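You operate a simulated robot arm through the tools that you are given. There is no shell and no other tool. Be economical: measure what you need, move in short steps, check, and stop when the job is done.

The job below is to be done with a simulated two-armed robot. You get a single attempt, and the scene is never put back.

JOB
Hold the clothes brush, sponge the fluff off it and lay it in the yellow basin.
Fine: put the orange sponge back; pass the brush to your other hand on the way. Set down upright: orange sponge. What is to be rubbed or washed off counts as gone when no trace of it is left.

The check looks at the end state, three seconds after you hand in, the way a careful person would. Anything else that was tipped, shoved, dropped, spilled or broken makes it a failure.

ROBOT AND FRAMES
Two 7-joint arms with two-finger parallel grippers on one trunk that stands fixed in place. Base frame: the origin is at the foot of the trunk, x ahead of it, y to its left, z up; the work surface is at about z = 780. Readings come in mm, degrees, newtons and seconds.
The left shoulder is at [70, 134, 1226], the right one opposite. With the tool pointing down near the work surface each hand reaches from about 100 to 620 mm from the base axis, measured 20 degrees to its own side. Payload 1.57 kg a hand.
The TCP of each hand is the grasp point between the finger pads, 30 mm short of the fingertips. In the tool frame z runs along the fingers and y along their closing line. The gripper opens to 80 mm. The fingers are 17 mm wide and 12 mm thick; the gripper's body (40 by 82 mm) begins 80 mm behind the TCP.
Orientation is that of the tool frame in the base frame, as [roll, pitch, yaw] about the fixed x, y, z axes, in that order (R = Rz(yaw) Ry(pitch) Rx(roll)). With the fingers straight down and closing along the base's y, the tool's x points along the base's -x, its y along +y and its z along -z.

CONTROLS
- The arms move only by the tool servo_tool. It takes "left_targets", "right_targets" or both (then of equal length, played together; a hand with none holds still); each is a list of rows, each an object of numbers (a shift or turn left out is 0, a gripper value left out holds the last): "dx", "dy", "dz": the shift along the tool's x, y, z in cm; "wx", "wy", "wz": the turn, a rotation vector about the tool's x, y, z in degrees; "fingers": the gripper command, from -1 (fully open) to 1 (shut), values between in proportion. In form: [{"dx": .., "dy": .., "dz": .., "wx": .., "wy": .., "wz": .., "fingers": ..}, ...]. A call has 1 to 12 rows; each row is the pose to reach, as a shift and turn from the pose commanded when the call began, along the tool's axes at that moment. Rows are played at 5 a second. More than 50 mm and 8.6 degrees between two rows, or a gripper value outside its range, and nothing of the call is played. Where a pose cannot be reached the arm comes as near as it can. A force on the tool above 40 N (or 10 N above the force at the start of the call, whichever is more), or a blocked arm, ends the call early, and 0.2 s more pass. Each finger travels about 153 mm/s and halts on what it meets, pressing with about 22 N; the grip force reading is that of the motor and also rises with nothing between the fingers. The clock runs only during rows and for 0.2 s after the last one: add rows that repeat a pose to give the fingers time. It gives the time, the measured TCP pose, the force on the tool (base axes), the opening and the grip force at its end, in the units of the frame above (readings bear some noise), with the torque about the TCP (base axes, N m) and any sound that the robot's microphone picked up.
- Cameras (640 x 400 px; columns grow to the right, rows downward): "scene" is now at [113.3, 53.3, 1426]; the picture's right is [0.42, -0.91, 0.00], its down [-0.70, -0.33, -0.63] and it looks along [0.57, 0.27, -0.78] (base axes); focal length 308 px, centre (320, 200). "left" rides on the left gripper at [72, 7, -122] in its tool frame; the picture's right is [-0.09, 1.00, 0.00], its down [-0.84, -0.08, -0.54] and it looks along [-0.54, -0.05, 0.84] (tool axes); focal length 238 px, centre (320, 200). "right" rides on the right gripper at [72, -7, -122] in its tool frame; the picture's right is [0.09, 1.00, 0.00], its down [-0.84, 0.08, -0.54] and it looks along [-0.54, 0.05, 0.84] (tool axes); focal length 238 px, centre (320, 200). There is no depth. A picture from a camera that has moved, and an enlarged one, comes with that camera's place and axes in the base frame and with its lens. The place of the scene camera against the robot may be out by one fixed shift of up to 25 mm in any direction.
- capture(camera): a new picture of that camera. It takes no simulated time.
- move_column(by): slides the trunk up (or, below 0, down) by that many mm; the arms and the scene camera ride with it, the base frame stays. It gives what a move gives, with no picture.
- aim_head(pan, tilt): turns the head with the scene camera to pan (to the left, within 86 degrees either way) and tilt (down, from -29 to 69), counted from straight ahead of the robot. It gives what a move gives.
- zoom(camera, box): a new picture of the part [left, top, right, bottom] of that camera's present view, enlarged. It takes no simulated time.
- hand_in(): hands the job in; it is judged then, once.

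Go step by step. Nothing tells you positions but the pictures and the camera data: compare them with the known pose of the tool, close in by small moves and look again before you grip or let go. The budget is 120 turns and 94 pictures, counting those below and the enlarged ones. Unless the task says otherwise, let go and move clear before handing in, and close with one line.

The tools are called after "Request:" by a JSON object that holds its "api" and its "payload". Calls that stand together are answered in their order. servo_tool: Moves the arms, as the interface text tells. Its arguments: {"type":"object","properties":{"left_targets":{"type":"array","items":{"type":"object","properties":{"dx":{"type":"number"},"dy":{"type":"number"},"dz":{"type":"number"},"wx":{"type":"number"},"wy":{"type":"number"},"wz":{"type":"number"},"fingers":{"type":"number"}}}},"right_targets":{"type":"array","items":{"type":"object","properties":{"dx":{"type":"number"},"dy":{"type":"number"},"dz":{"type":"number"},"wx":{"type":"number"},"wy":{"type":"number"},"wz":{"type":"number"},"fingers":{"type":"number"}}}}},"required":[]} The other tools are called the same way: move_column (by) slides the trunk up or down; aim_head (pan, tilt) turns the head that bears the scene camera; capture (camera) takes a picture; zoom (camera, box) takes an enlarged picture of a part of a camera's view; hand_in () hands the job in.

At the start:

```text
time_s: 0.0
left_ee_pos: [383.2, 379.9, 1156.2]
left_tcp_rot: [179.9, 0.0, -179.9]
left_ft_force: [0.0, -0.6, -0.1]
left_moment: [0.0, 0.0, 0.03]
left_gripper_width: 80.2
left_grasp_force: 0.0
right_ee_pos: [389.8, -9.2, 1119.0]
right_tcp_rot: [180.0, 0.0, -180.0]
right_ft_force: [0.1, -0.1, 0.5]
right_moment: [0.01, -0.01, -0.05]
right_gripper_width: 80.1
right_grasp_force: 0.0
trunk travel left (down, up): [-800.0, 140.0]
head pan, tilt: [25.1, 50.9]
```

scene: 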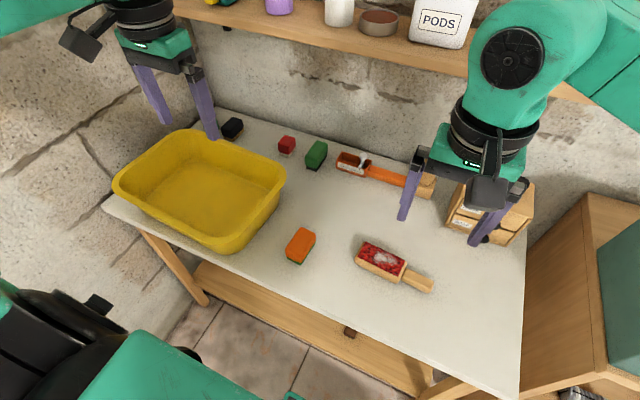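
right: 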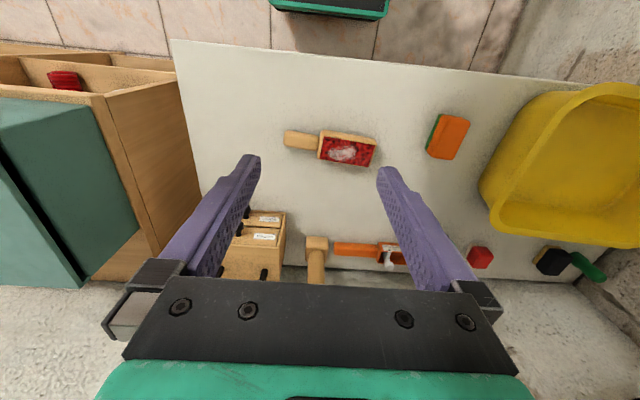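
left: 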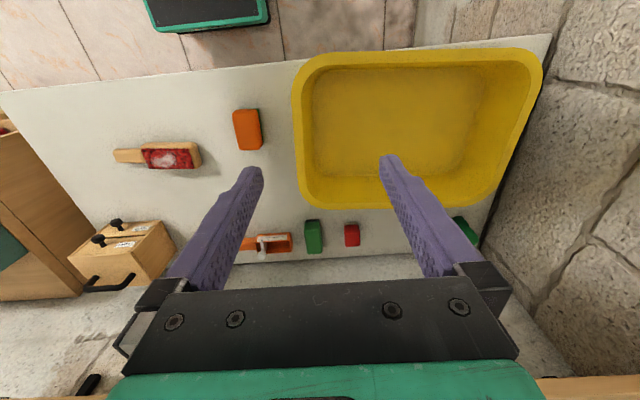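

I see the brush ahead of the right hand with fluff on its red face, the orange sponge to its left, and the yellow basin further left. I'll take closer looks first.

Request:
{"api": "zoom", "payload": {"camera": "scene", "box": [260, 200, 460, 325]}}

Request:
{"api": "zoom", "payload": {"camera": "right", "box": [260, 80, 500, 230]}}

Request:
{"api": "zoom", "payload": {"camera": "left", "box": [90, 80, 290, 205]}}

```text
3.20 times, centred on (360, 262) of scene
camera zoom: at [113.3, 53.3, 1426.0], right [0.42, -0.91, 0.0], down [-0.7, -0.33, -0.63], along [0.57, 0.27, -0.78], focal length 986 px, centre (192, 0)
```

zoom: 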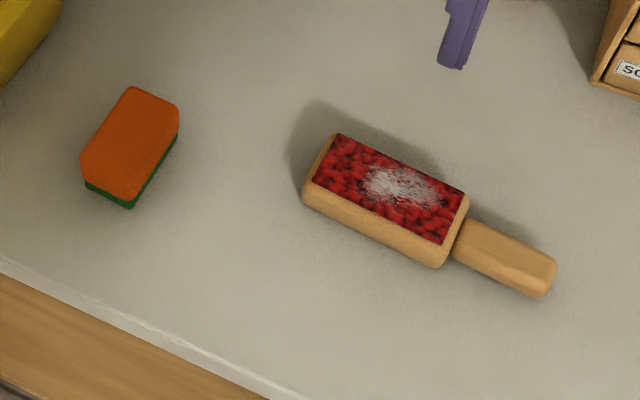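

```text
2.67 times, centred on (380, 155) of right
camera zoom: at [317.8, -16.0, 1240.8], right [-0.09, 1.0, 0.0], down [0.84, 0.08, 0.54], along [0.54, 0.05, -0.84], focal length 636 px, centre (160, 320)
```

zoom: 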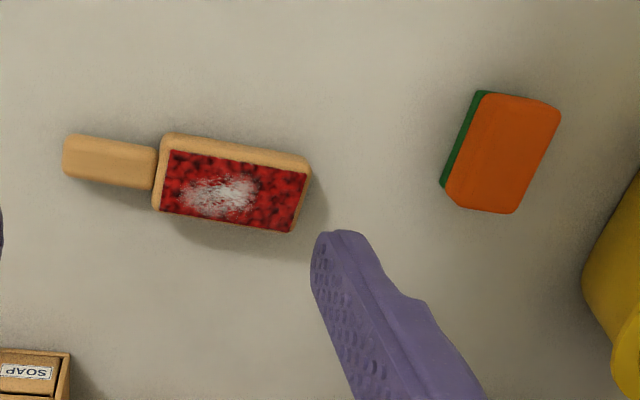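

```text
3.20 times, centred on (190, 142) of left
camera zoom: at [311.8, 386.0, 1278.9], right [0.09, 1.0, 0.0], down [0.84, -0.08, 0.54], along [0.54, -0.05, -0.84], focal length 763 px, centre (736, 384)
```

zoom: 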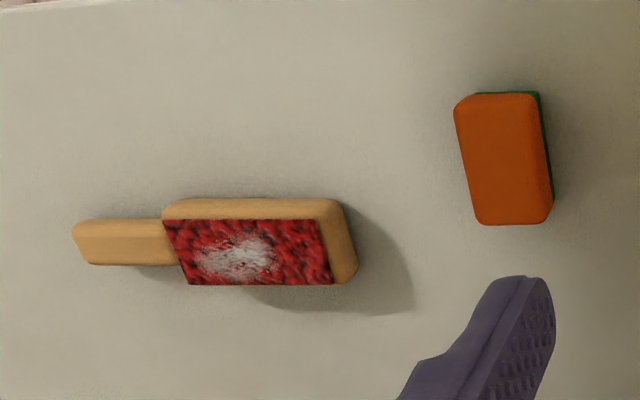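

The sponge (orange up, green pad beneath) is near (435, 233), long along x. The brush lies bristles-up with its handle near (471, -40). I'll bring both hands above them, turning the right hand so it closes across the handle.

Request:
{"api": "servo_tool", "payload": {"right_targets": [{"dx": -0.7, "dy": -0.25, "dz": 1.0, "wz": -7.5, "fingers": -1}, {"dx": -1.4, "dy": -0.5, "dz": 2.0, "wz": -15}, {"dx": -2.1, "dy": -0.8, "dz": 3.0, "wz": -22.5}, {"dx": -2.8, "dy": -1.0, "dz": 4.0, "wz": -30}, {"dx": -3.5, "dy": -1.3, "dz": 5.0, "wz": -37.5}, {"dx": -4.2, "dy": -1.6, "dz": 6.0, "wz": -45}, {"dx": -4.9, "dy": -1.8, "dz": 7.0, "wz": -52.5}, {"dx": -5.6, "dy": -2.1, "dz": 8.0, "wz": -60}, {"dx": -6.3, "dy": -2.4, "dz": 9.0, "wz": -67.5}, {"dx": -7.0, "dy": -2.6, "dz": 10.0, "wz": -75}, {"dx": -7.6, "dy": -2.9, "dz": 11.0, "wz": -82.5}, {"dx": -8.1, "dy": -3.1, "dz": 12.0, "wz": -90}], "left_targets": [{"dx": -0.4, "dy": -1.2, "dz": 1.5, "fingers": -1}, {"dx": -0.9, "dy": -2.4, "dz": 3.0}, {"dx": -1.3, "dy": -3.7, "dz": 4.5}, {"dx": -1.7, "dy": -4.9, "dz": 6.0}, {"dx": -2.2, "dy": -6.1, "dz": 7.5}, {"dx": -2.6, "dy": -7.3, "dz": 9.0}, {"dx": -3.0, "dy": -8.6, "dz": 10.5}, {"dx": -3.5, "dy": -9.8, "dz": 12}, {"dx": -3.9, "dy": -11, "dz": 13.5}, {"dx": -4.3, "dy": -12.2, "dz": 15}, {"dx": -4.8, "dy": -13.5, "dz": 17}, {"dx": -5.2, "dy": -14.7, "dz": 19}]}}

Request:
{"api": "capture", "payload": {"camera": "right"}}

Request:
{"api": "capture", "payload": {"camera": "left"}}

```text
time_s: 2.6
left_ee_pos: [435.9, 235.3, 967.9]
left_tcp_rot: [-179.8, -0.1, -179.9]
left_ft_force: [0.2, 0.1, -0.1]
left_moment: [-0.05, 0.04, -0.02]
left_gripper_width: 79.9
left_grasp_force: 0.1
right_ee_pos: [318.3, -68.7, 944.2]
right_tcp_rot: [-169.2, -2.0, -96.1]
right_ft_force: [0.7, -0.4, -1.9]
right_moment: [0.04, 0.0, 0.03]
right_gripper_width: 79.9
right_grasp_force: 0.1
right hand out of reach, approached as far as the arm can: row 7, 8, 9, 10, 11, 12
trunk travel left (down, up): [-800.0, 140.0]
head pan, tilt: [25.1, 50.9]
```

```text
87 pictures are left
camera right: at [294.8, -133.1, 1066.9], right [-0.98, 0.01, -0.18], down [-0.08, 0.87, 0.49], along [0.16, 0.5, -0.85], focal length 238 px, centre (320, 200)
```

right: 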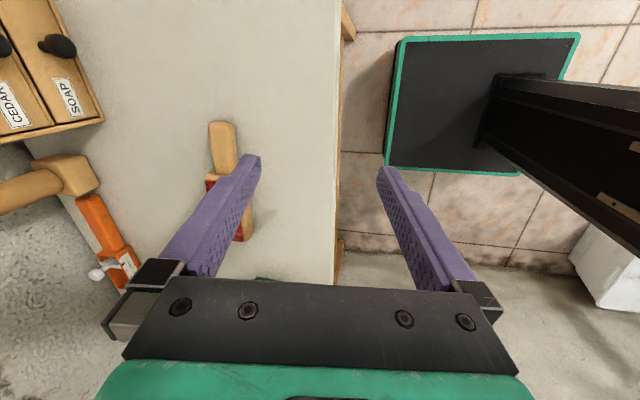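

```text
86 pictures are left
camera left: at [363.3, 242.1, 1089.0], right [0.09, 1.0, 0.0], down [0.84, -0.08, 0.54], along [0.54, -0.05, -0.84], focal length 238 px, centre (320, 200)
```

left: 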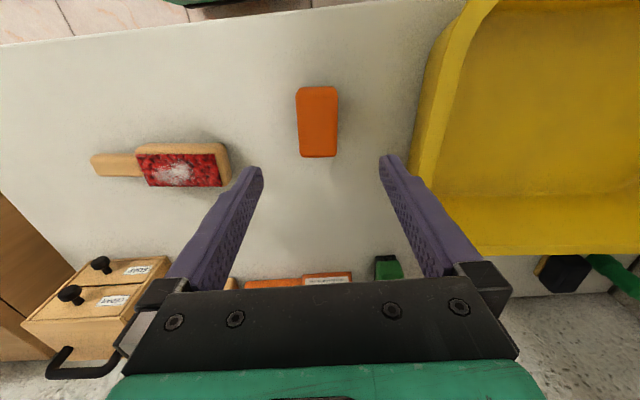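

The right wrist cannot turn that way this far out. I'll turn it back, then try the opposite quarter turn.

Request:
{"api": "servo_tool", "payload": {"right_targets": [{"wz": 7.5}, {"wz": 15}, {"wz": 22.5}, {"wz": 30}, {"wz": 37.5}, {"wz": 45}, {"wz": 52.5}, {"wz": 60}, {"wz": 67.5}, {"wz": 75}, {"wz": 82.5}, {"wz": 90}]}}

```text
time_s: 5.2
left_ee_pos: [434.7, 232.8, 968.8]
left_tcp_rot: [-179.9, 0.0, -179.8]
left_ft_force: [-0.4, 0.9, -0.7]
left_moment: [0.0, 0.01, 0.02]
left_gripper_width: 79.8
left_grasp_force: 0.0
right_ee_pos: [316.1, -67.9, 941.5]
right_tcp_rot: [-178.1, 10.7, 173.9]
right_ft_force: [-0.5, 0.1, -0.1]
right_moment: [0.01, -0.02, 0.0]
right_gripper_width: 80.1
right_grasp_force: 0.1
trunk travel left (down, up): [-800.0, 140.0]
head pan, tilt: [25.1, 50.9]
```

The hand came back at (316, -68). I'll level it and move over the handle, then turn.

Request:
{"api": "servo_tool", "payload": {"right_targets": [{"dx": -3.2, "dy": 0.9, "dz": -0.6, "wy": 2.1, "wx": -0.4}, {"dx": -6.4, "dy": 1.7, "dz": -1.2, "wy": 4.3, "wx": -0.8}, {"dx": -9.6, "dy": 2.6, "dz": -1.8, "wy": 6.4, "wx": -1.2}, {"dx": -12.8, "dy": 3.4, "dz": -2.4, "wy": 8.5, "wx": -1.6}, {"dx": -15.9, "dy": 4.3, "dz": -3.0, "wy": 10.7, "wx": -1.9}]}}

Request:
{"api": "servo_tool", "payload": {"right_targets": [{"wz": 7}, {"wz": 14}, {"wz": 21}, {"wz": 28}, {"wz": 35}, {"wz": 42}, {"wz": 49}, {"wz": 56}, {"wz": 63}, {"wz": 70}, {"wz": 77}, {"wz": 84}]}}

Request:
{"api": "capture", "payload": {"camera": "scene"}}

Request:
{"api": "capture", "payload": {"camera": "right"}}

```text
time_s: 6.4
left_ee_pos: [436.5, 233.7, 967.2]
left_tcp_rot: [-180.0, -0.1, -179.9]
left_ft_force: [-0.1, -0.3, -0.8]
left_moment: [0.01, -0.03, 0.01]
left_gripper_width: 80.1
left_grasp_force: 0.1
right_ee_pos: [471.2, -40.7, 996.9]
right_tcp_rot: [179.9, -0.3, 174.0]
right_ft_force: [-0.3, -0.1, 0.7]
right_moment: [0.0, 0.01, -0.06]
right_gripper_width: 80.0
right_grasp_force: 0.2
trunk travel left (down, up): [-800.0, 140.0]
head pan, tilt: [25.1, 50.9]
```

```text
time_s: 9.0
left_ee_pos: [435.1, 233.5, 968.9]
left_tcp_rot: [180.0, -0.1, -179.9]
left_ft_force: [0.6, -1.0, -0.3]
left_moment: [0.03, -0.01, 0.01]
left_gripper_width: 80.1
left_grasp_force: 0.1
right_ee_pos: [470.8, -39.2, 997.7]
right_tcp_rot: [179.9, -0.1, 89.9]
right_ft_force: [-1.0, 0.6, 0.0]
right_moment: [0.03, 0.01, -0.01]
right_gripper_width: 79.6
right_grasp_force: 0.1
trunk travel left (down, up): [-800.0, 140.0]
head pan, tilt: [25.1, 50.9]
```

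```text
85 pictures are left
camera scene: at [113.3, 53.2, 1426.0], right [0.42, -0.91, 0.0], down [-0.7, -0.33, -0.63], along [0.57, 0.27, -0.78], focal length 308 px, centre (320, 200)
```

scene: 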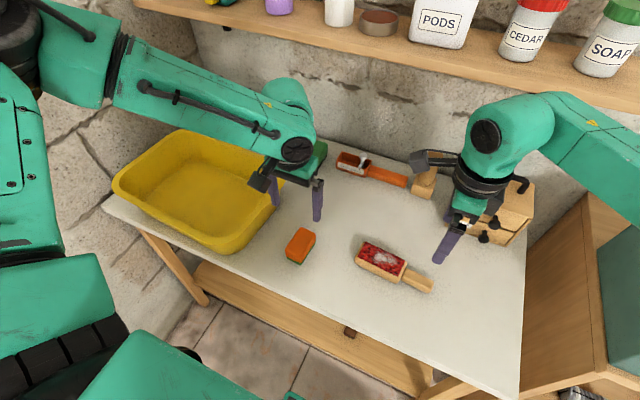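

```text
84 pictures are left
camera right: at [464.2, 32.5, 1119.2], right [1.0, 0.09, 0.0], down [0.07, -0.84, 0.54], along [0.05, -0.54, -0.84], focal length 238 px, centre (320, 200)
```

right: 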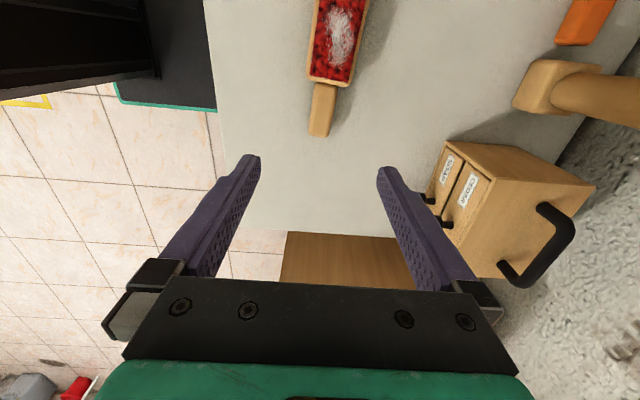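

The quarter turn works. I'll now tilt the right hand backward (body toward -y) so its camera stays clear of the left hand, lower it toward the handle, and lower the left hand toward the sponge.

Request:
{"api": "servo_tool", "payload": {"right_targets": [{"dx": -0.1, "dy": 0.1, "dz": 2.0, "wy": 7, "wz": 0.5}, {"dx": -0.2, "dy": 0.1, "dz": 4.0, "wy": 14, "wz": 1}, {"dx": -0.4, "dy": 0.2, "dz": 6.5, "wy": 21, "wz": 1.5}, {"dx": -0.5, "dy": 0.2, "dz": 9.0, "wy": 28, "wz": 2}, {"dx": -0.6, "dy": 0.3, "dz": 12.0, "wy": 35, "wz": 2.5}], "left_targets": [{"dz": 2, "wz": 1}, {"dz": 4, "wz": 2}, {"dz": 6, "wz": 3}, {"dx": -0.1, "dz": 7.5, "wz": 4}, {"dx": -0.2, "dz": 8.8, "wz": 4.4}]}}

Request:
{"api": "capture", "payload": {"camera": "scene"}}

Request:
{"api": "capture", "payload": {"camera": "right"}}

Request:
{"api": "capture", "payload": {"camera": "left"}}

```text
time_s: 10.2
left_ee_pos: [439.1, 232.2, 879.1]
left_tcp_rot: [-180.0, 0.0, 175.7]
left_ft_force: [0.7, -0.1, -0.4]
left_moment: [0.01, 0.04, 0.02]
left_gripper_width: 80.0
left_grasp_force: 0.0
right_ee_pos: [475.6, -44.9, 877.2]
right_tcp_rot: [-179.1, -35.3, 87.0]
right_ft_force: [-0.7, 0.7, -1.1]
right_moment: [-0.02, 0.07, 0.01]
right_gripper_width: 79.9
right_grasp_force: 0.0
trunk travel left (down, up): [-800.0, 140.0]
head pan, tilt: [25.1, 50.9]
```

```text
83 pictures are left
camera scene: at [114.1, 52.5, 1426.0], right [0.42, -0.91, 0.0], down [-0.7, -0.33, -0.63], along [0.57, 0.27, -0.78], focal length 308 px, centre (320, 200)
```

scene: 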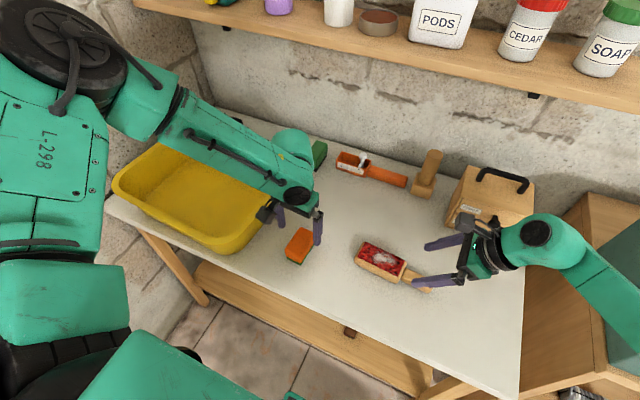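

```text
82 pictures are left
camera right: at [470.2, -55.5, 1018.5], right [1.0, 0.03, 0.04], down [0.03, -1.0, -0.04], along [0.04, 0.04, -1.0], focal length 238 px, centre (320, 200)
```

right: 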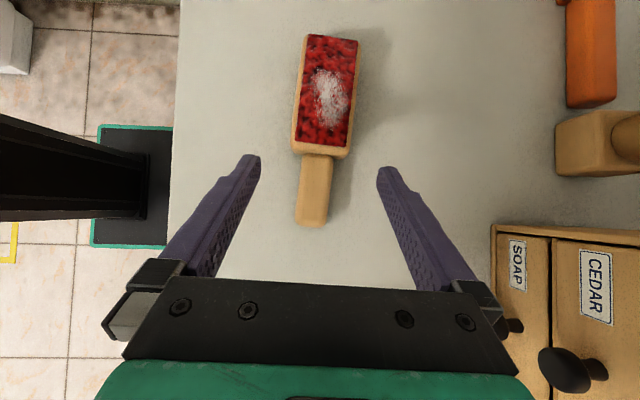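

```text
81 pictures are left
camera left: at [367.1, 244.8, 1001.0], right [0.17, 0.99, 0.0], down [0.83, -0.14, 0.54], along [0.53, -0.09, -0.84], focal length 238 px, centre (320, 200)
```

left: 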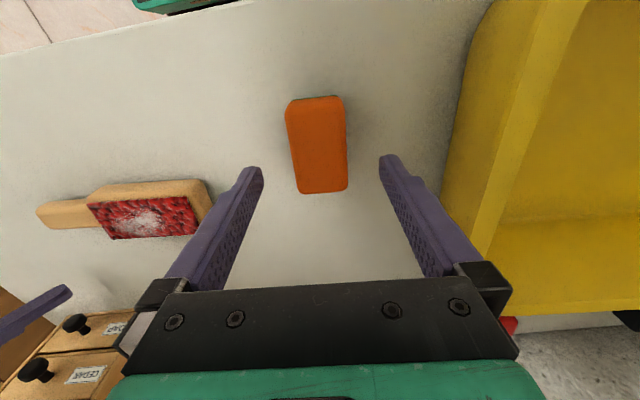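

The brush axis runs from (470, -72) to (485, 101) and the fluff is near (485, 42). I'll lower both hands onto their objects with the fingers still open.

Request:
{"api": "servo_tool", "payload": {"right_targets": [{"dx": -1.2, "dy": -0.1, "dz": 1.8, "wx": -0.3, "wz": 0.5}, {"dx": -2.4, "dy": -0.2, "dz": 3.6, "wx": -0.6, "wz": 1}, {"dx": -3.5, "dy": -0.27, "dz": 5.4, "wx": -1, "wz": 1.5}], "left_targets": [{"dz": 2, "wz": 0.4}, {"dz": 4, "wz": 0.7}, {"dz": 6, "wz": 1}]}}

Request:
{"api": "capture", "payload": {"camera": "right"}}

Request:
{"api": "capture", "payload": {"camera": "left"}}

Request:
{"api": "zoom", "payload": {"camera": "scene", "box": [260, 180, 500, 330]}}

```text
time_s: 11.0
left_ee_pos: [426.5, 239.9, 836.9]
left_tcp_rot: [-179.9, 0.1, 174.7]
left_ft_force: [-0.2, -0.7, -0.4]
left_moment: [-0.04, -0.02, -0.01]
left_gripper_width: 80.1
left_grasp_force: 0.1
left hand out of reach, approached as far as the arm can: row 2, 3
right_ee_pos: [470.0, -40.8, 814.3]
right_tcp_rot: [-179.1, -34.9, 85.4]
right_ft_force: [0.4, 0.7, 0.4]
right_moment: [-0.03, 0.01, 0.02]
right_gripper_width: 79.9
right_grasp_force: 0.0
trunk travel left (down, up): [-800.0, 140.0]
head pan, tilt: [25.1, 50.9]
```

```text
80 pictures are left
camera right: at [464.7, -51.5, 955.3], right [1.0, 0.0, 0.04], down [0.0, -1.0, -0.04], along [0.04, 0.04, -1.0], focal length 238 px, centre (320, 200)
```

right: 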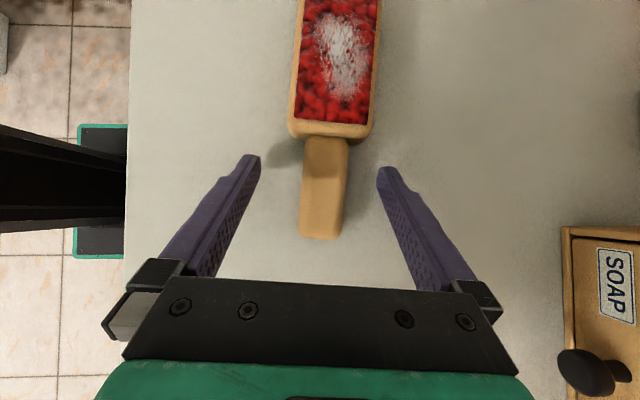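

```text
79 pictures are left
camera left: at [355.5, 253.0, 958.8], right [0.18, 0.98, 0.0], down [0.83, -0.15, 0.54], along [0.53, -0.1, -0.84], focal length 238 px, centre (320, 200)
```

left: 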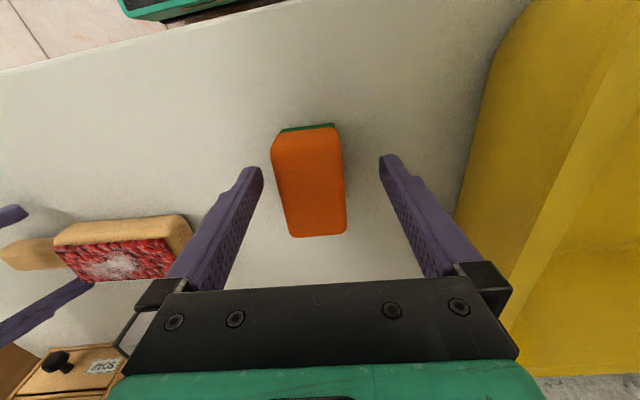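

```text
2.67 times, centred on (380, 255) of scene
camera zoom: at [112.6, 54.4, 1426.1], right [0.42, -0.91, 0.0], down [-0.7, -0.33, -0.63], along [0.57, 0.27, -0.78], focal length 822 px, centre (160, 53)
```

zoom: 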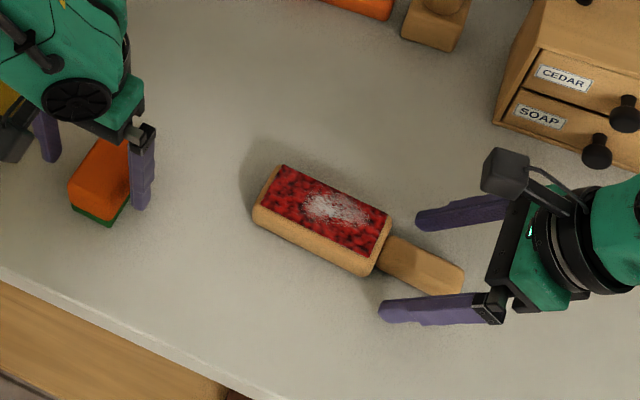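

The left arm hits its limit at z≈837 here, so I'll raise both hands, lower the trunk by 100 mm, and come down again.

Request:
{"api": "servo_tool", "payload": {"right_targets": [{"dx": 1.6, "dz": -2.2}, {"dx": 3.2, "dz": -4.5}, {"dx": 4.8, "dz": -6.8}, {"dx": 6.4, "dz": -9.0}], "left_targets": [{"dz": -3}, {"dx": -0.3, "dy": -0.2, "dz": -6}, {"dx": -0.8, "dy": -0.4, "dz": -9}, {"dx": -1.2, "dy": -0.6, "dz": -11}]}}

Request:
{"api": "move_column", "payload": {"by": -100}}

Request:
{"api": "capture", "payload": {"camera": "scene"}}

```text
time_s: 12.0
left_ee_pos: [440.1, 232.9, 947.1]
left_tcp_rot: [-180.0, 0.0, 174.6]
left_ft_force: [-0.5, -0.1, -0.3]
left_moment: [-0.02, 0.0, -0.02]
left_gripper_width: 80.0
left_grasp_force: 0.1
right_ee_pos: [471.3, -41.9, 924.8]
right_tcp_rot: [-178.9, -34.9, 85.2]
right_ft_force: [0.8, 0.6, 1.1]
right_moment: [-0.02, 0.01, 0.03]
right_gripper_width: 80.1
right_grasp_force: 0.0
trunk travel left (down, up): [-800.0, 140.0]
head pan, tilt: [25.1, 50.9]
```

```text
time_s: 13.3
left_ee_pos: [439.2, 231.5, 845.2]
left_tcp_rot: [180.0, -0.1, 174.6]
left_ft_force: [-0.2, 0.4, -1.0]
left_moment: [0.02, -0.02, 0.01]
left_gripper_width: 79.8
left_grasp_force: 0.1
right_ee_pos: [471.7, -42.7, 824.7]
right_tcp_rot: [-179.0, -34.9, 85.3]
right_ft_force: [0.6, 0.3, -0.9]
right_moment: [-0.02, 0.0, -0.01]
right_gripper_width: 79.9
right_grasp_force: 0.0
trunk travel left (down, up): [-700.0, 240.0]
head pan, tilt: [25.1, 50.9]
```

```text
77 pictures are left
camera scene: at [113.1, 53.2, 1326.0], right [0.42, -0.91, 0.0], down [-0.7, -0.33, -0.63], along [0.57, 0.27, -0.78], focal length 308 px, centre (320, 200)
```

scene: 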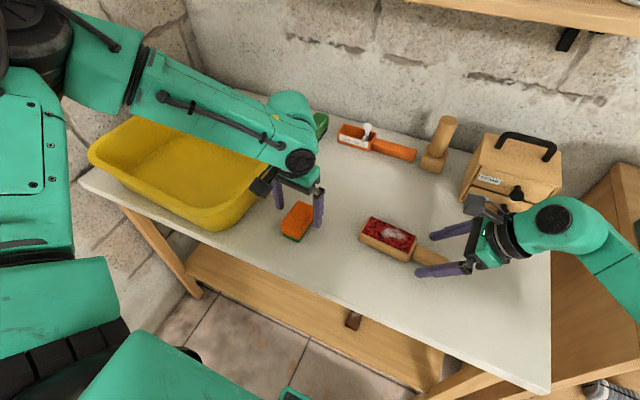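

Both hands are over their targets again with the trunk lower. Going down the last bit.

Request:
{"api": "servo_tool", "payload": {"right_targets": [{"dx": -0.35, "dy": 0.1, "dz": 0.5}, {"dx": -0.75, "dy": 0.15, "dz": 1.1}], "left_targets": [{"dz": 1.3}, {"dz": 2.6}]}}

Request:
{"api": "capture", "payload": {"camera": "left"}}

Request:
{"api": "zoom", "payload": {"camera": "scene", "box": [240, 160, 480, 310]}}

```text
time_s: 13.9
left_ee_pos: [440.6, 231.5, 818.8]
left_tcp_rot: [-180.0, 0.0, 174.8]
left_ft_force: [-0.2, 0.0, -0.5]
left_moment: [-0.01, -0.01, 0.03]
left_gripper_width: 80.2
left_grasp_force: 0.1
right_ee_pos: [473.0, -43.4, 811.1]
right_tcp_rot: [-179.0, -34.9, 85.2]
right_ft_force: [0.4, -0.3, -0.1]
right_moment: [-0.01, -0.02, -0.01]
right_gripper_width: 80.2
right_grasp_force: 0.1
trunk travel left (down, up): [-700.0, 240.0]
head pan, tilt: [25.1, 50.9]
```

```text
76 pictures are left
camera left: at [368.8, 245.5, 940.9], right [0.18, 0.98, 0.0], down [0.83, -0.15, 0.54], along [0.53, -0.1, -0.84], focal length 238 px, centre (320, 200)
```

left: 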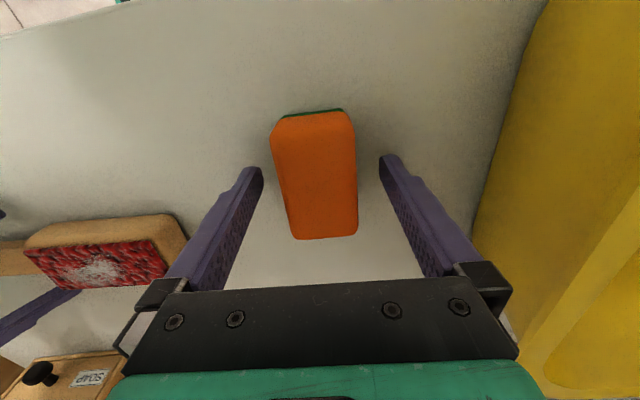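

```text
2.67 times, centred on (360, 235) of scene
camera zoom: at [113.6, 53.2, 1326.0], right [0.42, -0.91, 0.0], down [-0.7, -0.33, -0.63], along [0.57, 0.27, -0.78], focal length 822 px, centre (213, 107)
```

zoom: 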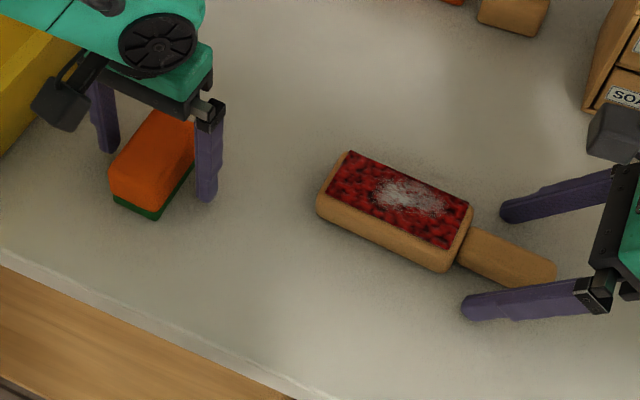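

Both objects sit between the fingers. Closing both grippers.

Request:
{"api": "servo_tool", "payload": {"right_targets": [{"fingers": 0.3}, {"fingers": 1}, {"fingers": 1}, {"fingers": 1}], "left_targets": [{"fingers": 0}, {"fingers": 1}, {"fingers": 1}, {"fingers": 1}]}}

Request:
{"api": "capture", "payload": {"camera": "right"}}

Request:
{"api": "capture", "payload": {"camera": "left"}}

```text
time_s: 14.9
left_ee_pos: [440.0, 232.3, 818.7]
left_tcp_rot: [-180.0, 0.0, 174.7]
left_ft_force: [-0.2, -0.1, -0.3]
left_moment: [0.0, -0.02, 0.01]
left_gripper_width: 44.3
left_grasp_force: 21.6
right_ee_pos: [472.9, -41.2, 812.4]
right_tcp_rot: [-179.1, -34.9, 85.3]
right_ft_force: [1.0, -0.4, 2.7]
right_moment: [0.03, -0.11, -0.05]
right_gripper_width: 29.6
right_grasp_force: 22.3
trunk travel left (down, up): [-700.0, 240.0]
head pan, tilt: [25.1, 50.9]
```

```text
74 pictures are left
camera right: at [468.1, -52.5, 951.9], right [1.0, 0.0, 0.04], down [0.0, -1.0, -0.04], along [0.04, 0.04, -1.0], focal length 238 px, centre (320, 200)
```

right: 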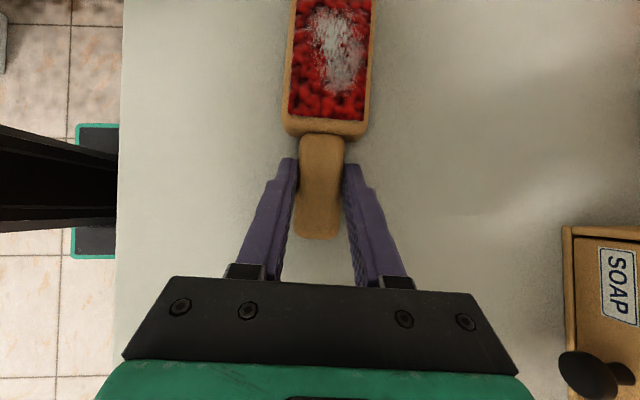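

```text
73 pictures are left
camera left: at [368.5, 245.5, 941.2], right [0.18, 0.98, 0.0], down [0.83, -0.15, 0.54], along [0.53, -0.1, -0.84], focal length 238 px, centre (320, 200)
```

left: 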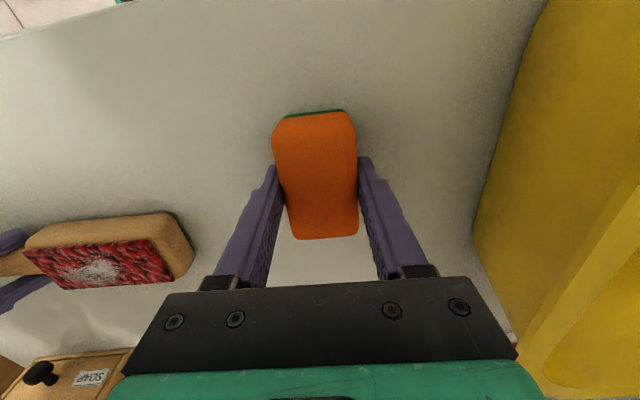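

Both are held (sponge 44 mm, handle 30 mm); the sponge home pose is left TCP (440, 232, 818.7), yaw 174.7. I'll lift the sponge and bring it over the fluff near (485, 45).

Request:
{"api": "servo_tool", "payload": {"left_targets": [{"dz": -2.5}, {"dz": -5}, {"dx": -1.0, "dy": -3, "dz": -5.5}, {"dx": -2.1, "dy": -6, "dz": -5.5}, {"dx": -3.1, "dy": -9, "dz": -5.5}, {"dx": -4.1, "dy": -12, "dz": -5.5}, {"dx": -5.1, "dy": -15, "dz": -5.5}, {"dx": -6.2, "dy": -18.2, "dz": -5.5}]}}

Request:
{"api": "capture", "payload": {"camera": "scene"}}

Request:
{"api": "capture", "payload": {"camera": "left"}}

Request:
{"api": "capture", "payload": {"camera": "right"}}

```text
time_s: 16.7
left_ee_pos: [452.3, 95.6, 891.2]
left_tcp_rot: [-180.0, 0.1, 174.7]
left_ft_force: [-0.1, 0.1, 0.6]
left_moment: [0.03, 0.03, 0.01]
left_gripper_width: 44.3
left_grasp_force: 22.1
left hand out of reach, approached as far as the arm can: row 6, 7, 8
right_ee_pos: [473.5, -42.0, 812.2]
right_tcp_rot: [-179.0, -35.0, 85.2]
right_ft_force: [-0.8, -0.3, 2.5]
right_moment: [0.02, -0.12, 0.0]
right_gripper_width: 29.6
right_grasp_force: 22.1
trunk travel left (down, up): [-700.0, 240.0]
head pan, tilt: [25.1, 50.9]
```

```text
72 pictures are left
camera scene: at [112.9, 53.2, 1326.1], right [0.42, -0.91, 0.0], down [-0.7, -0.33, -0.63], along [0.57, 0.27, -0.78], focal length 308 px, centre (320, 200)
```

scene: 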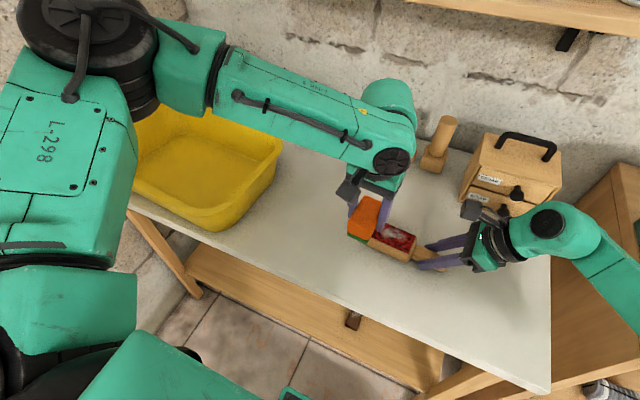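

```text
71 pictures are left
camera left: at [380.9, 109.6, 1012.4], right [0.18, 0.98, 0.0], down [0.83, -0.15, 0.54], along [0.53, -0.1, -0.84], focal length 238 px, centre (320, 200)
```

left: 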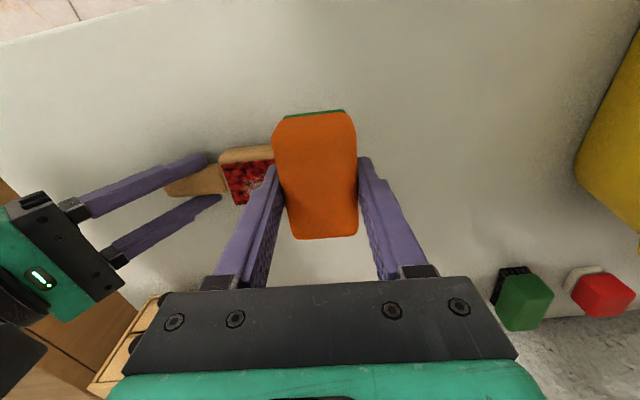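

```text
70 pictures are left
camera right: at [467.8, -52.5, 951.9], right [1.0, 0.0, 0.04], down [0.0, -1.0, -0.04], along [0.04, 0.04, -1.0], focal length 238 px, centre (320, 200)
```

right: 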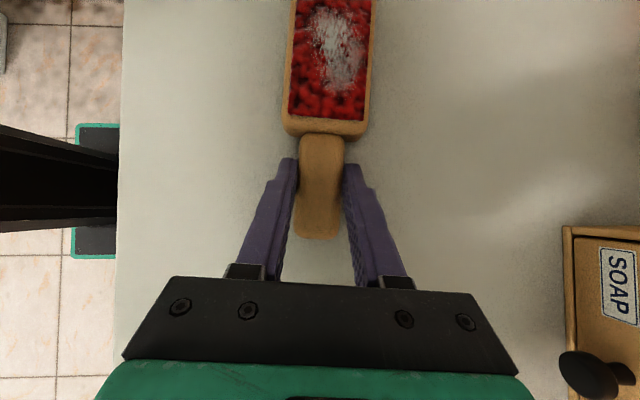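

The left wrist runs out at this yaw, so I'll turn the left hand 45° the free way (sponge diagonal) and carry on to above the fluff.

Request:
{"api": "servo_tool", "payload": {"left_targets": [{"wz": -7.5}, {"wz": -15}, {"wz": -22.5}, {"wz": -30}, {"wz": -37.5}, {"wz": -45}, {"dx": -1.2, "dy": -1.6, "wz": -45}, {"dx": -2.5, "dy": -3.2, "dz": 0.5, "wz": -45}, {"dx": -3.7, "dy": -4.8, "dz": 1.2, "wz": -45}]}}

Request:
{"api": "capture", "payload": {"camera": "scene"}}

Request:
{"api": "capture", "payload": {"camera": "right"}}

```text
time_s: 18.7
left_ee_pos: [452.1, 93.4, 899.2]
left_tcp_rot: [-180.0, 0.0, -140.4]
left_ft_force: [0.6, -1.3, -0.6]
left_moment: [0.04, 0.01, 0.01]
left_gripper_width: 44.5
left_grasp_force: 21.5
left hand out of reach, approached as far as the arm can: row 7, 8, 9
right_ee_pos: [473.8, -41.6, 811.2]
right_tcp_rot: [-179.0, -35.0, 85.2]
right_ft_force: [0.0, -0.8, 3.7]
right_moment: [0.05, -0.1, 0.0]
right_gripper_width: 28.9
right_grasp_force: 22.1
trunk travel left (down, up): [-700.0, 240.0]
head pan, tilt: [25.1, 50.9]
```

```text
69 pictures are left
camera scene: at [112.9, 53.1, 1326.0], right [0.42, -0.91, 0.0], down [-0.7, -0.33, -0.63], along [0.57, 0.27, -0.78], focal length 308 px, centre (320, 200)
```

scene: 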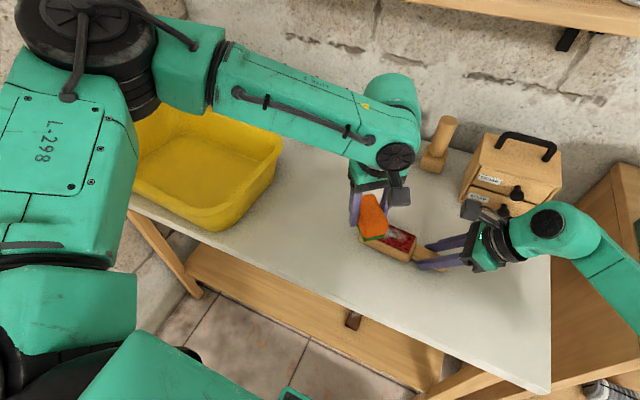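

```text
68 pictures are left
camera right: at [467.8, -52.5, 951.9], right [1.0, 0.0, 0.04], down [0.0, -1.0, -0.04], along [0.04, 0.04, -1.0], focal length 238 px, centre (320, 200)
```

right: 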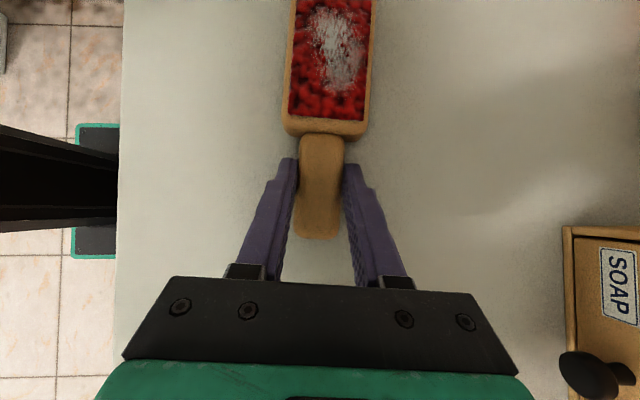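

The left arm stalls at the same spot regardless of yaw, so I'll instead bring the brush leftward to the sponge: sponge backs off and un-turns, then the right hand lifts the brush and shifts it.

Request:
{"api": "servo_tool", "payload": {"left_targets": [{"dx": -1.2, "dy": 1.6, "wz": 7.5}, {"dx": -2.4, "dy": 3.3, "wz": 15}, {"dx": -3.6, "dy": 4.9, "wz": 22.5}, {"dx": -4.8, "dy": 6.6, "wz": 30}, {"dx": -6.0, "dy": 8.2, "wz": 37.5}, {"dx": -7.2, "dy": 9.8, "wz": 45}]}}

Request:
{"api": "servo_tool", "payload": {"right_targets": [{"dx": 1.1, "dz": -1.6}, {"dx": 2.3, "dz": -3.3}, {"dx": 4.4, "dy": -1.2, "dz": -1.8}, {"dx": 6.5, "dy": -2.4, "dz": -0.4}, {"dx": 8.6, "dy": -3.6, "dz": 1.0}, {"dx": 10.6, "dy": -4.9, "dz": 2.5}]}}

Request:
{"api": "capture", "payload": {"camera": "scene"}}

Request:
{"api": "capture", "payload": {"camera": "right"}}

```text
time_s: 20.1
left_ee_pos: [443.9, 214.9, 896.8]
left_tcp_rot: [180.0, 0.0, 174.5]
left_ft_force: [-0.6, 0.5, -0.6]
left_moment: [0.0, -0.01, 0.01]
left_gripper_width: 44.3
left_grasp_force: 22.3
right_ee_pos: [472.4, -42.3, 811.4]
right_tcp_rot: [-179.0, -35.0, 85.3]
right_ft_force: [-0.3, -0.1, 2.4]
right_moment: [0.06, -0.1, -0.02]
right_gripper_width: 29.2
right_grasp_force: 22.0
trunk travel left (down, up): [-700.0, 240.0]
head pan, tilt: [25.1, 50.9]
```

```text
time_s: 21.5
left_ee_pos: [444.6, 216.1, 896.6]
left_tcp_rot: [-179.9, 0.1, 174.7]
left_ft_force: [0.4, -0.7, -0.4]
left_moment: [-0.02, -0.04, 0.0]
left_gripper_width: 44.1
left_grasp_force: 22.0
right_ee_pos: [432.1, 63.5, 854.1]
right_tcp_rot: [-178.9, -35.1, 85.1]
right_ft_force: [0.0, 0.3, -0.5]
right_moment: [-0.05, 0.02, 0.02]
right_gripper_width: 29.4
right_grasp_force: 22.1
trunk travel left (down, up): [-700.0, 240.0]
head pan, tilt: [25.1, 50.9]
```

```text
67 pictures are left
camera scene: at [113.5, 54.5, 1325.9], right [0.42, -0.91, 0.0], down [-0.7, -0.33, -0.63], along [0.57, 0.27, -0.78], focal length 308 px, centre (320, 200)
```

scene: 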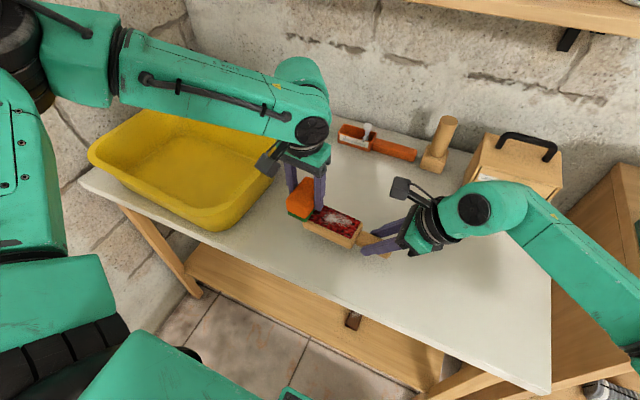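

```text
66 pictures are left
camera right: at [426.3, 53.5, 993.0], right [1.0, 0.0, 0.04], down [0.0, -1.0, -0.04], along [0.04, 0.04, -1.0], focal length 238 px, centre (320, 200)
```

right: 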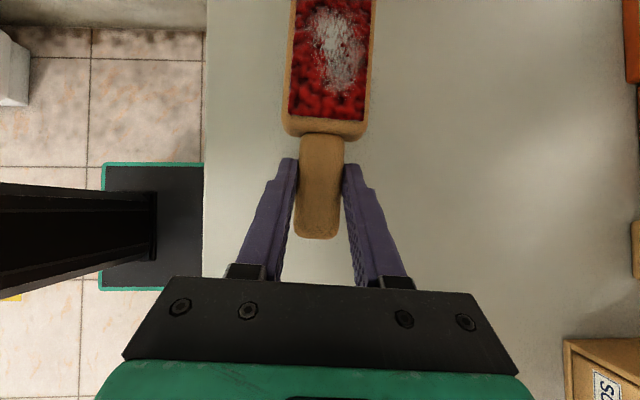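

The shifted brush is held well. Lower it onto the table, then bring the sponge above the fluff, now near (444, 149).

Request:
{"api": "servo_tool", "payload": {"right_targets": [{"dx": -0.8, "dz": 1.1}, {"dx": -1.6, "dz": 2.3}, {"dx": -2.4, "dz": 3.4}]}}

Request:
{"api": "servo_tool", "payload": {"left_targets": [{"dx": -0.1, "dy": -1.7}, {"dx": -0.3, "dy": -3.4}, {"dx": -0.4, "dy": -5.0, "dz": 1.0}, {"dx": -0.5, "dy": -6.7, "dz": 2.5}]}}

Request:
{"api": "capture", "payload": {"camera": "scene"}}

Request:
{"api": "capture", "payload": {"camera": "right"}}

```text
time_s: 22.3
left_ee_pos: [445.5, 214.6, 896.6]
left_tcp_rot: [180.0, 0.0, 174.6]
left_ft_force: [-0.6, -0.5, -0.8]
left_moment: [-0.02, -0.01, -0.02]
left_gripper_width: 44.3
left_grasp_force: 21.8
right_ee_pos: [431.3, 62.0, 810.2]
right_tcp_rot: [-179.1, -35.1, 85.3]
right_ft_force: [-0.3, -0.4, 0.4]
right_moment: [0.01, -0.05, 0.0]
right_gripper_width: 29.3
right_grasp_force: 22.1
trunk travel left (down, up): [-700.0, 240.0]
head pan, tilt: [25.1, 50.9]
```

```text
time_s: 23.3
left_ee_pos: [446.2, 146.4, 870.2]
left_tcp_rot: [180.0, 0.0, 174.7]
left_ft_force: [-0.5, -0.8, 0.1]
left_moment: [0.02, 0.02, 0.01]
left_gripper_width: 44.0
left_grasp_force: 21.9
right_ee_pos: [432.5, 62.2, 811.3]
right_tcp_rot: [-179.0, -35.1, 85.1]
right_ft_force: [-0.2, 0.0, 4.2]
right_moment: [0.06, -0.14, -0.02]
right_gripper_width: 29.3
right_grasp_force: 21.7
trunk travel left (down, up): [-700.0, 240.0]
head pan, tilt: [25.1, 50.9]
```

```text
65 pictures are left
camera scene: at [113.3, 52.7, 1326.1], right [0.42, -0.91, 0.0], down [-0.7, -0.33, -0.63], along [0.57, 0.27, -0.78], focal length 308 px, centre (320, 200)
```

scene: 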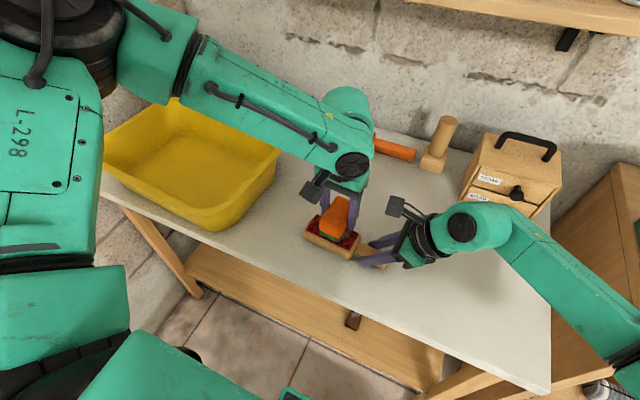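

```text
64 pictures are left
camera right: at [426.2, 51.6, 951.9], right [1.0, 0.0, 0.04], down [0.0, -1.0, -0.04], along [0.04, 0.04, -1.0], focal length 238 px, centre (320, 200)
```

right: 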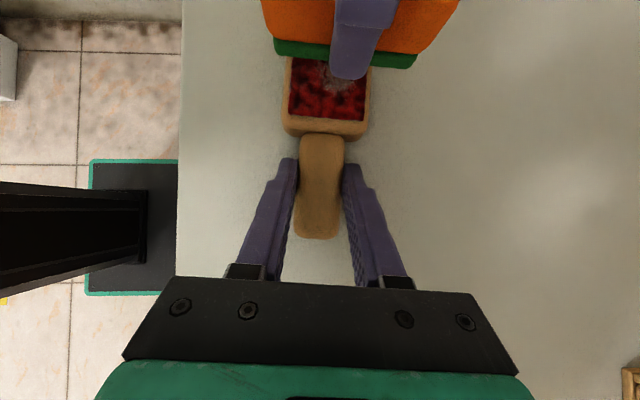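

The sponge is squarely over the bristles. Lowering in small steps until I feel contact.

Request:
{"api": "servo_tool", "payload": {"left_targets": [{"dz": 0.3}, {"dz": 0.6}, {"dz": 0.9}, {"dz": 1.2}]}}

Request:
{"api": "servo_tool", "payload": {"left_targets": [{"dz": 0.2}, {"dz": 0.4}]}}

Request:
{"api": "zoom", "payload": {"camera": "scene", "box": [270, 160, 430, 260]}}

```text
time_s: 24.3
left_ee_pos: [444.4, 148.4, 859.8]
left_tcp_rot: [-180.0, 0.0, 174.8]
left_ft_force: [0.2, 0.2, -0.7]
left_moment: [0.02, -0.02, 0.01]
left_gripper_width: 44.3
left_grasp_force: 22.4
right_ee_pos: [430.7, 62.6, 810.8]
right_tcp_rot: [-179.0, -35.1, 85.2]
right_ft_force: [1.0, 0.2, 3.5]
right_moment: [0.09, -0.14, 0.02]
right_gripper_width: 29.6
right_grasp_force: 21.8
trunk travel left (down, up): [-700.0, 240.0]
head pan, tilt: [25.1, 50.9]
```

```text
time_s: 24.9
left_ee_pos: [445.3, 148.5, 854.2]
left_tcp_rot: [179.9, 0.1, 174.7]
left_ft_force: [1.1, 0.5, -0.5]
left_moment: [-0.02, 0.0, -0.04]
left_gripper_width: 44.2
left_grasp_force: 22.1
right_ee_pos: [430.8, 61.9, 810.5]
right_tcp_rot: [-179.0, -35.0, 85.2]
right_ft_force: [0.4, 0.1, 4.4]
right_moment: [0.11, -0.17, -0.02]
right_gripper_width: 29.7
right_grasp_force: 21.8
trunk travel left (down, up): [-700.0, 240.0]
head pan, tilt: [25.1, 50.9]
```

```text
4.00 times, centred on (350, 210) of scene
camera zoom: at [112.9, 53.1, 1326.1], right [0.42, -0.91, 0.0], down [-0.7, -0.33, -0.63], along [0.57, 0.27, -0.78], focal length 1233 px, centre (200, 160)
```

zoom: 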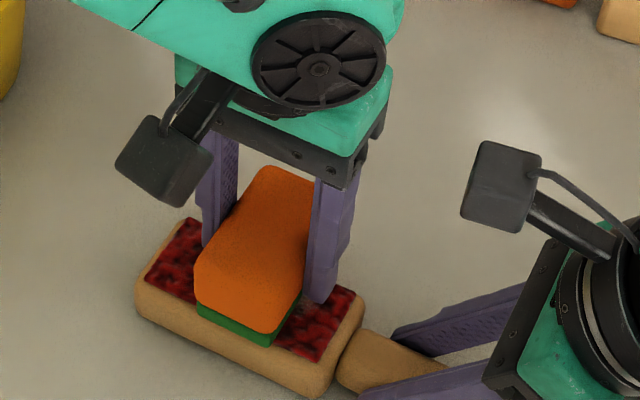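

Still no contact force; continuing down in finer steps.

Request:
{"api": "servo_tool", "payload": {"left_targets": [{"dz": 0.15}, {"dz": 0.3}]}}

Request:
{"api": "servo_tool", "payload": {"left_targets": [{"dz": 0.15}, {"dz": 0.3}]}}

```text
time_s: 25.5
left_ee_pos: [443.7, 147.7, 852.9]
left_tcp_rot: [-180.0, 0.1, 174.6]
left_ft_force: [-3.3, -0.3, 17.9]
left_moment: [0.07, 0.44, -0.06]
left_gripper_width: 44.4
left_grasp_force: 22.2
right_ee_pos: [430.1, 62.1, 812.1]
right_tcp_rot: [-179.1, -34.9, 85.1]
right_ft_force: [4.6, 4.2, -5.1]
right_moment: [0.1, -0.56, -0.27]
right_gripper_width: 29.8
right_grasp_force: 22.7
trunk travel left (down, up): [-700.0, 240.0]
head pan, tilt: [25.1, 50.9]
```

```text
time_s: 26.1
left_ee_pos: [442.2, 147.9, 850.8]
left_tcp_rot: [-180.0, 0.4, 174.6]
left_ft_force: [-0.9, -1.3, 34.4]
left_moment: [-0.04, 0.02, 0.03]
left_gripper_width: 44.6
left_grasp_force: 22.0
right_ee_pos: [429.5, 61.3, 810.6]
right_tcp_rot: [-179.1, -35.0, 85.2]
right_ft_force: [4.2, 6.5, -11.1]
right_moment: [-0.39, -0.34, -0.35]
right_gripper_width: 29.6
right_grasp_force: 22.4
trunk travel left (down, up): [-700.0, 240.0]
head pan, tilt: [25.1, 50.9]
```

Contact at about z=852. I'll ease off a little and rub back and forth along the brush.

Request:
{"api": "servo_tool", "payload": {"left_targets": [{"dz": -0.35}, {"dy": 1.0, "dz": -0.35}, {"dy": 2.2, "dz": -0.35}, {"dy": 1.0, "dz": -0.35}, {"dy": 0, "dz": -0.35}, {"dy": -1.0, "dz": -0.35}, {"dy": -2.0, "dz": -0.35}, {"dy": -1.0, "dz": -0.35}, {"dy": 0, "dz": -0.35}, {"dy": 1.0, "dz": -0.35}, {"dy": 2.2, "dz": -0.35}]}}

Request:
{"api": "zoom", "payload": {"camera": "scene", "box": [270, 160, 430, 260]}}

Request:
{"api": "capture", "payload": {"camera": "right"}}

```text
time_s: 28.5
left_ee_pos: [445.6, 171.2, 852.3]
left_tcp_rot: [179.9, 0.0, 174.6]
left_ft_force: [-0.6, -0.2, -0.6]
left_moment: [-0.02, 0.0, 0.0]
left_gripper_width: 44.3
left_grasp_force: 22.4
right_ee_pos: [432.2, 62.6, 811.2]
right_tcp_rot: [-179.1, -35.2, 85.2]
right_ft_force: [1.5, 0.2, 3.4]
right_moment: [0.48, -0.21, -0.08]
right_gripper_width: 29.5
right_grasp_force: 21.9
trunk travel left (down, up): [-700.0, 240.0]
head pan, tilt: [25.1, 50.9]
```

```text
4.00 times, centred on (350, 210) of scene
camera zoom: at [112.8, 53.2, 1326.1], right [0.42, -0.91, 0.0], down [-0.7, -0.33, -0.63], along [0.57, 0.27, -0.78], focal length 1233 px, centre (200, 160)
```

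zoom: 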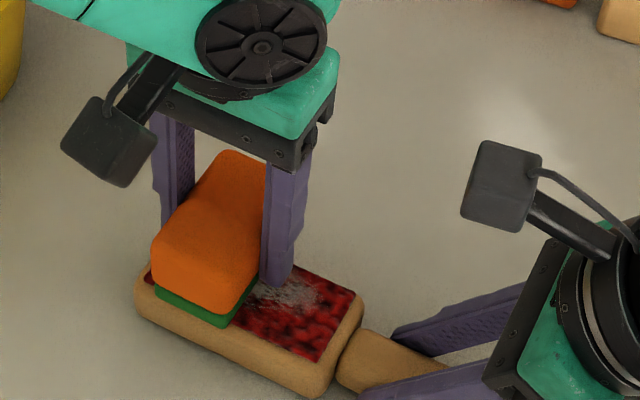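

```text
61 pictures are left
camera right: at [426.0, 51.7, 952.1], right [1.0, 0.0, 0.04], down [0.0, -1.0, -0.04], along [0.04, 0.04, -1.0], focal length 238 px, centre (320, 200)
```

right: 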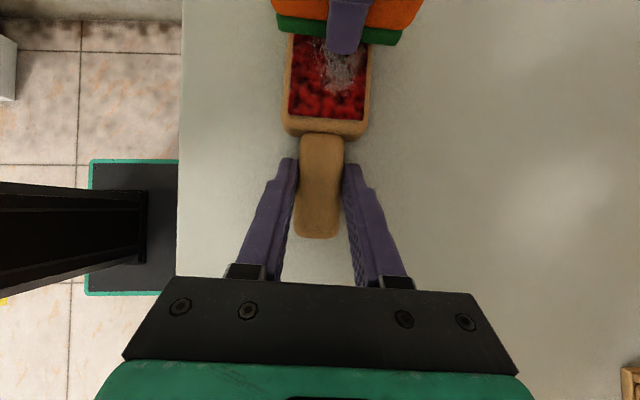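

That pass was barely touching. Rub again with firmer pressure.

Request:
{"api": "servo_tool", "payload": {"left_targets": [{"dz": 0.25}, {"dy": -1.0, "dz": 0.25}, {"dy": -2.0, "dz": 0.25}, {"dy": -3.0, "dz": 0.25}, {"dy": -4.2, "dz": 0.25}]}}

Request:
{"api": "servo_tool", "payload": {"left_targets": [{"dy": 1.0}, {"dy": 2.0}, {"dy": 3.0}, {"dy": 4.2}]}}

Request:
{"api": "zoom", "payload": {"camera": "scene", "box": [270, 160, 430, 260]}}

```text
time_s: 29.7
left_ee_pos: [440.9, 129.3, 850.9]
left_tcp_rot: [180.0, 0.0, 174.7]
left_ft_force: [-0.2, 5.7, 6.7]
left_moment: [0.13, -0.08, 0.01]
left_gripper_width: 44.3
left_grasp_force: 22.0
right_ee_pos: [431.7, 62.9, 811.3]
right_tcp_rot: [-179.0, -35.1, 85.2]
right_ft_force: [0.7, -4.0, 2.8]
right_moment: [0.03, -0.26, -0.11]
right_gripper_width: 29.4
right_grasp_force: 22.0
trunk travel left (down, up): [-700.0, 240.0]
head pan, tilt: [25.1, 50.9]
```

```text
time_s: 30.7
left_ee_pos: [445.1, 168.9, 852.0]
left_tcp_rot: [180.0, 0.1, 174.7]
left_ft_force: [-0.1, -6.3, 9.8]
left_moment: [-0.22, 0.01, -0.01]
left_gripper_width: 44.2
left_grasp_force: 22.4
right_ee_pos: [430.0, 62.1, 811.0]
right_tcp_rot: [-179.0, -35.0, 85.3]
right_ft_force: [1.4, 6.1, -2.1]
right_moment: [-0.33, -0.16, -0.12]
right_gripper_width: 29.4
right_grasp_force: 21.7
trunk travel left (down, up): [-700.0, 240.0]
head pan, tilt: [25.1, 50.9]
```

```text
4.00 times, centred on (350, 210) of scene
camera zoom: at [112.3, 52.7, 1326.1], right [0.42, -0.91, 0.0], down [-0.7, -0.33, -0.63], along [0.57, 0.27, -0.78], focal length 1233 px, centre (200, 160)
```

zoom: 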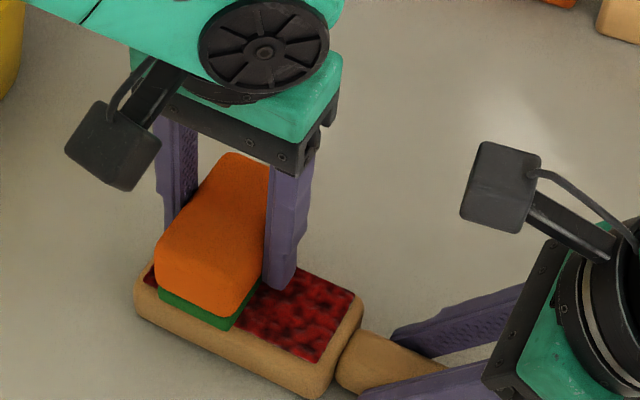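

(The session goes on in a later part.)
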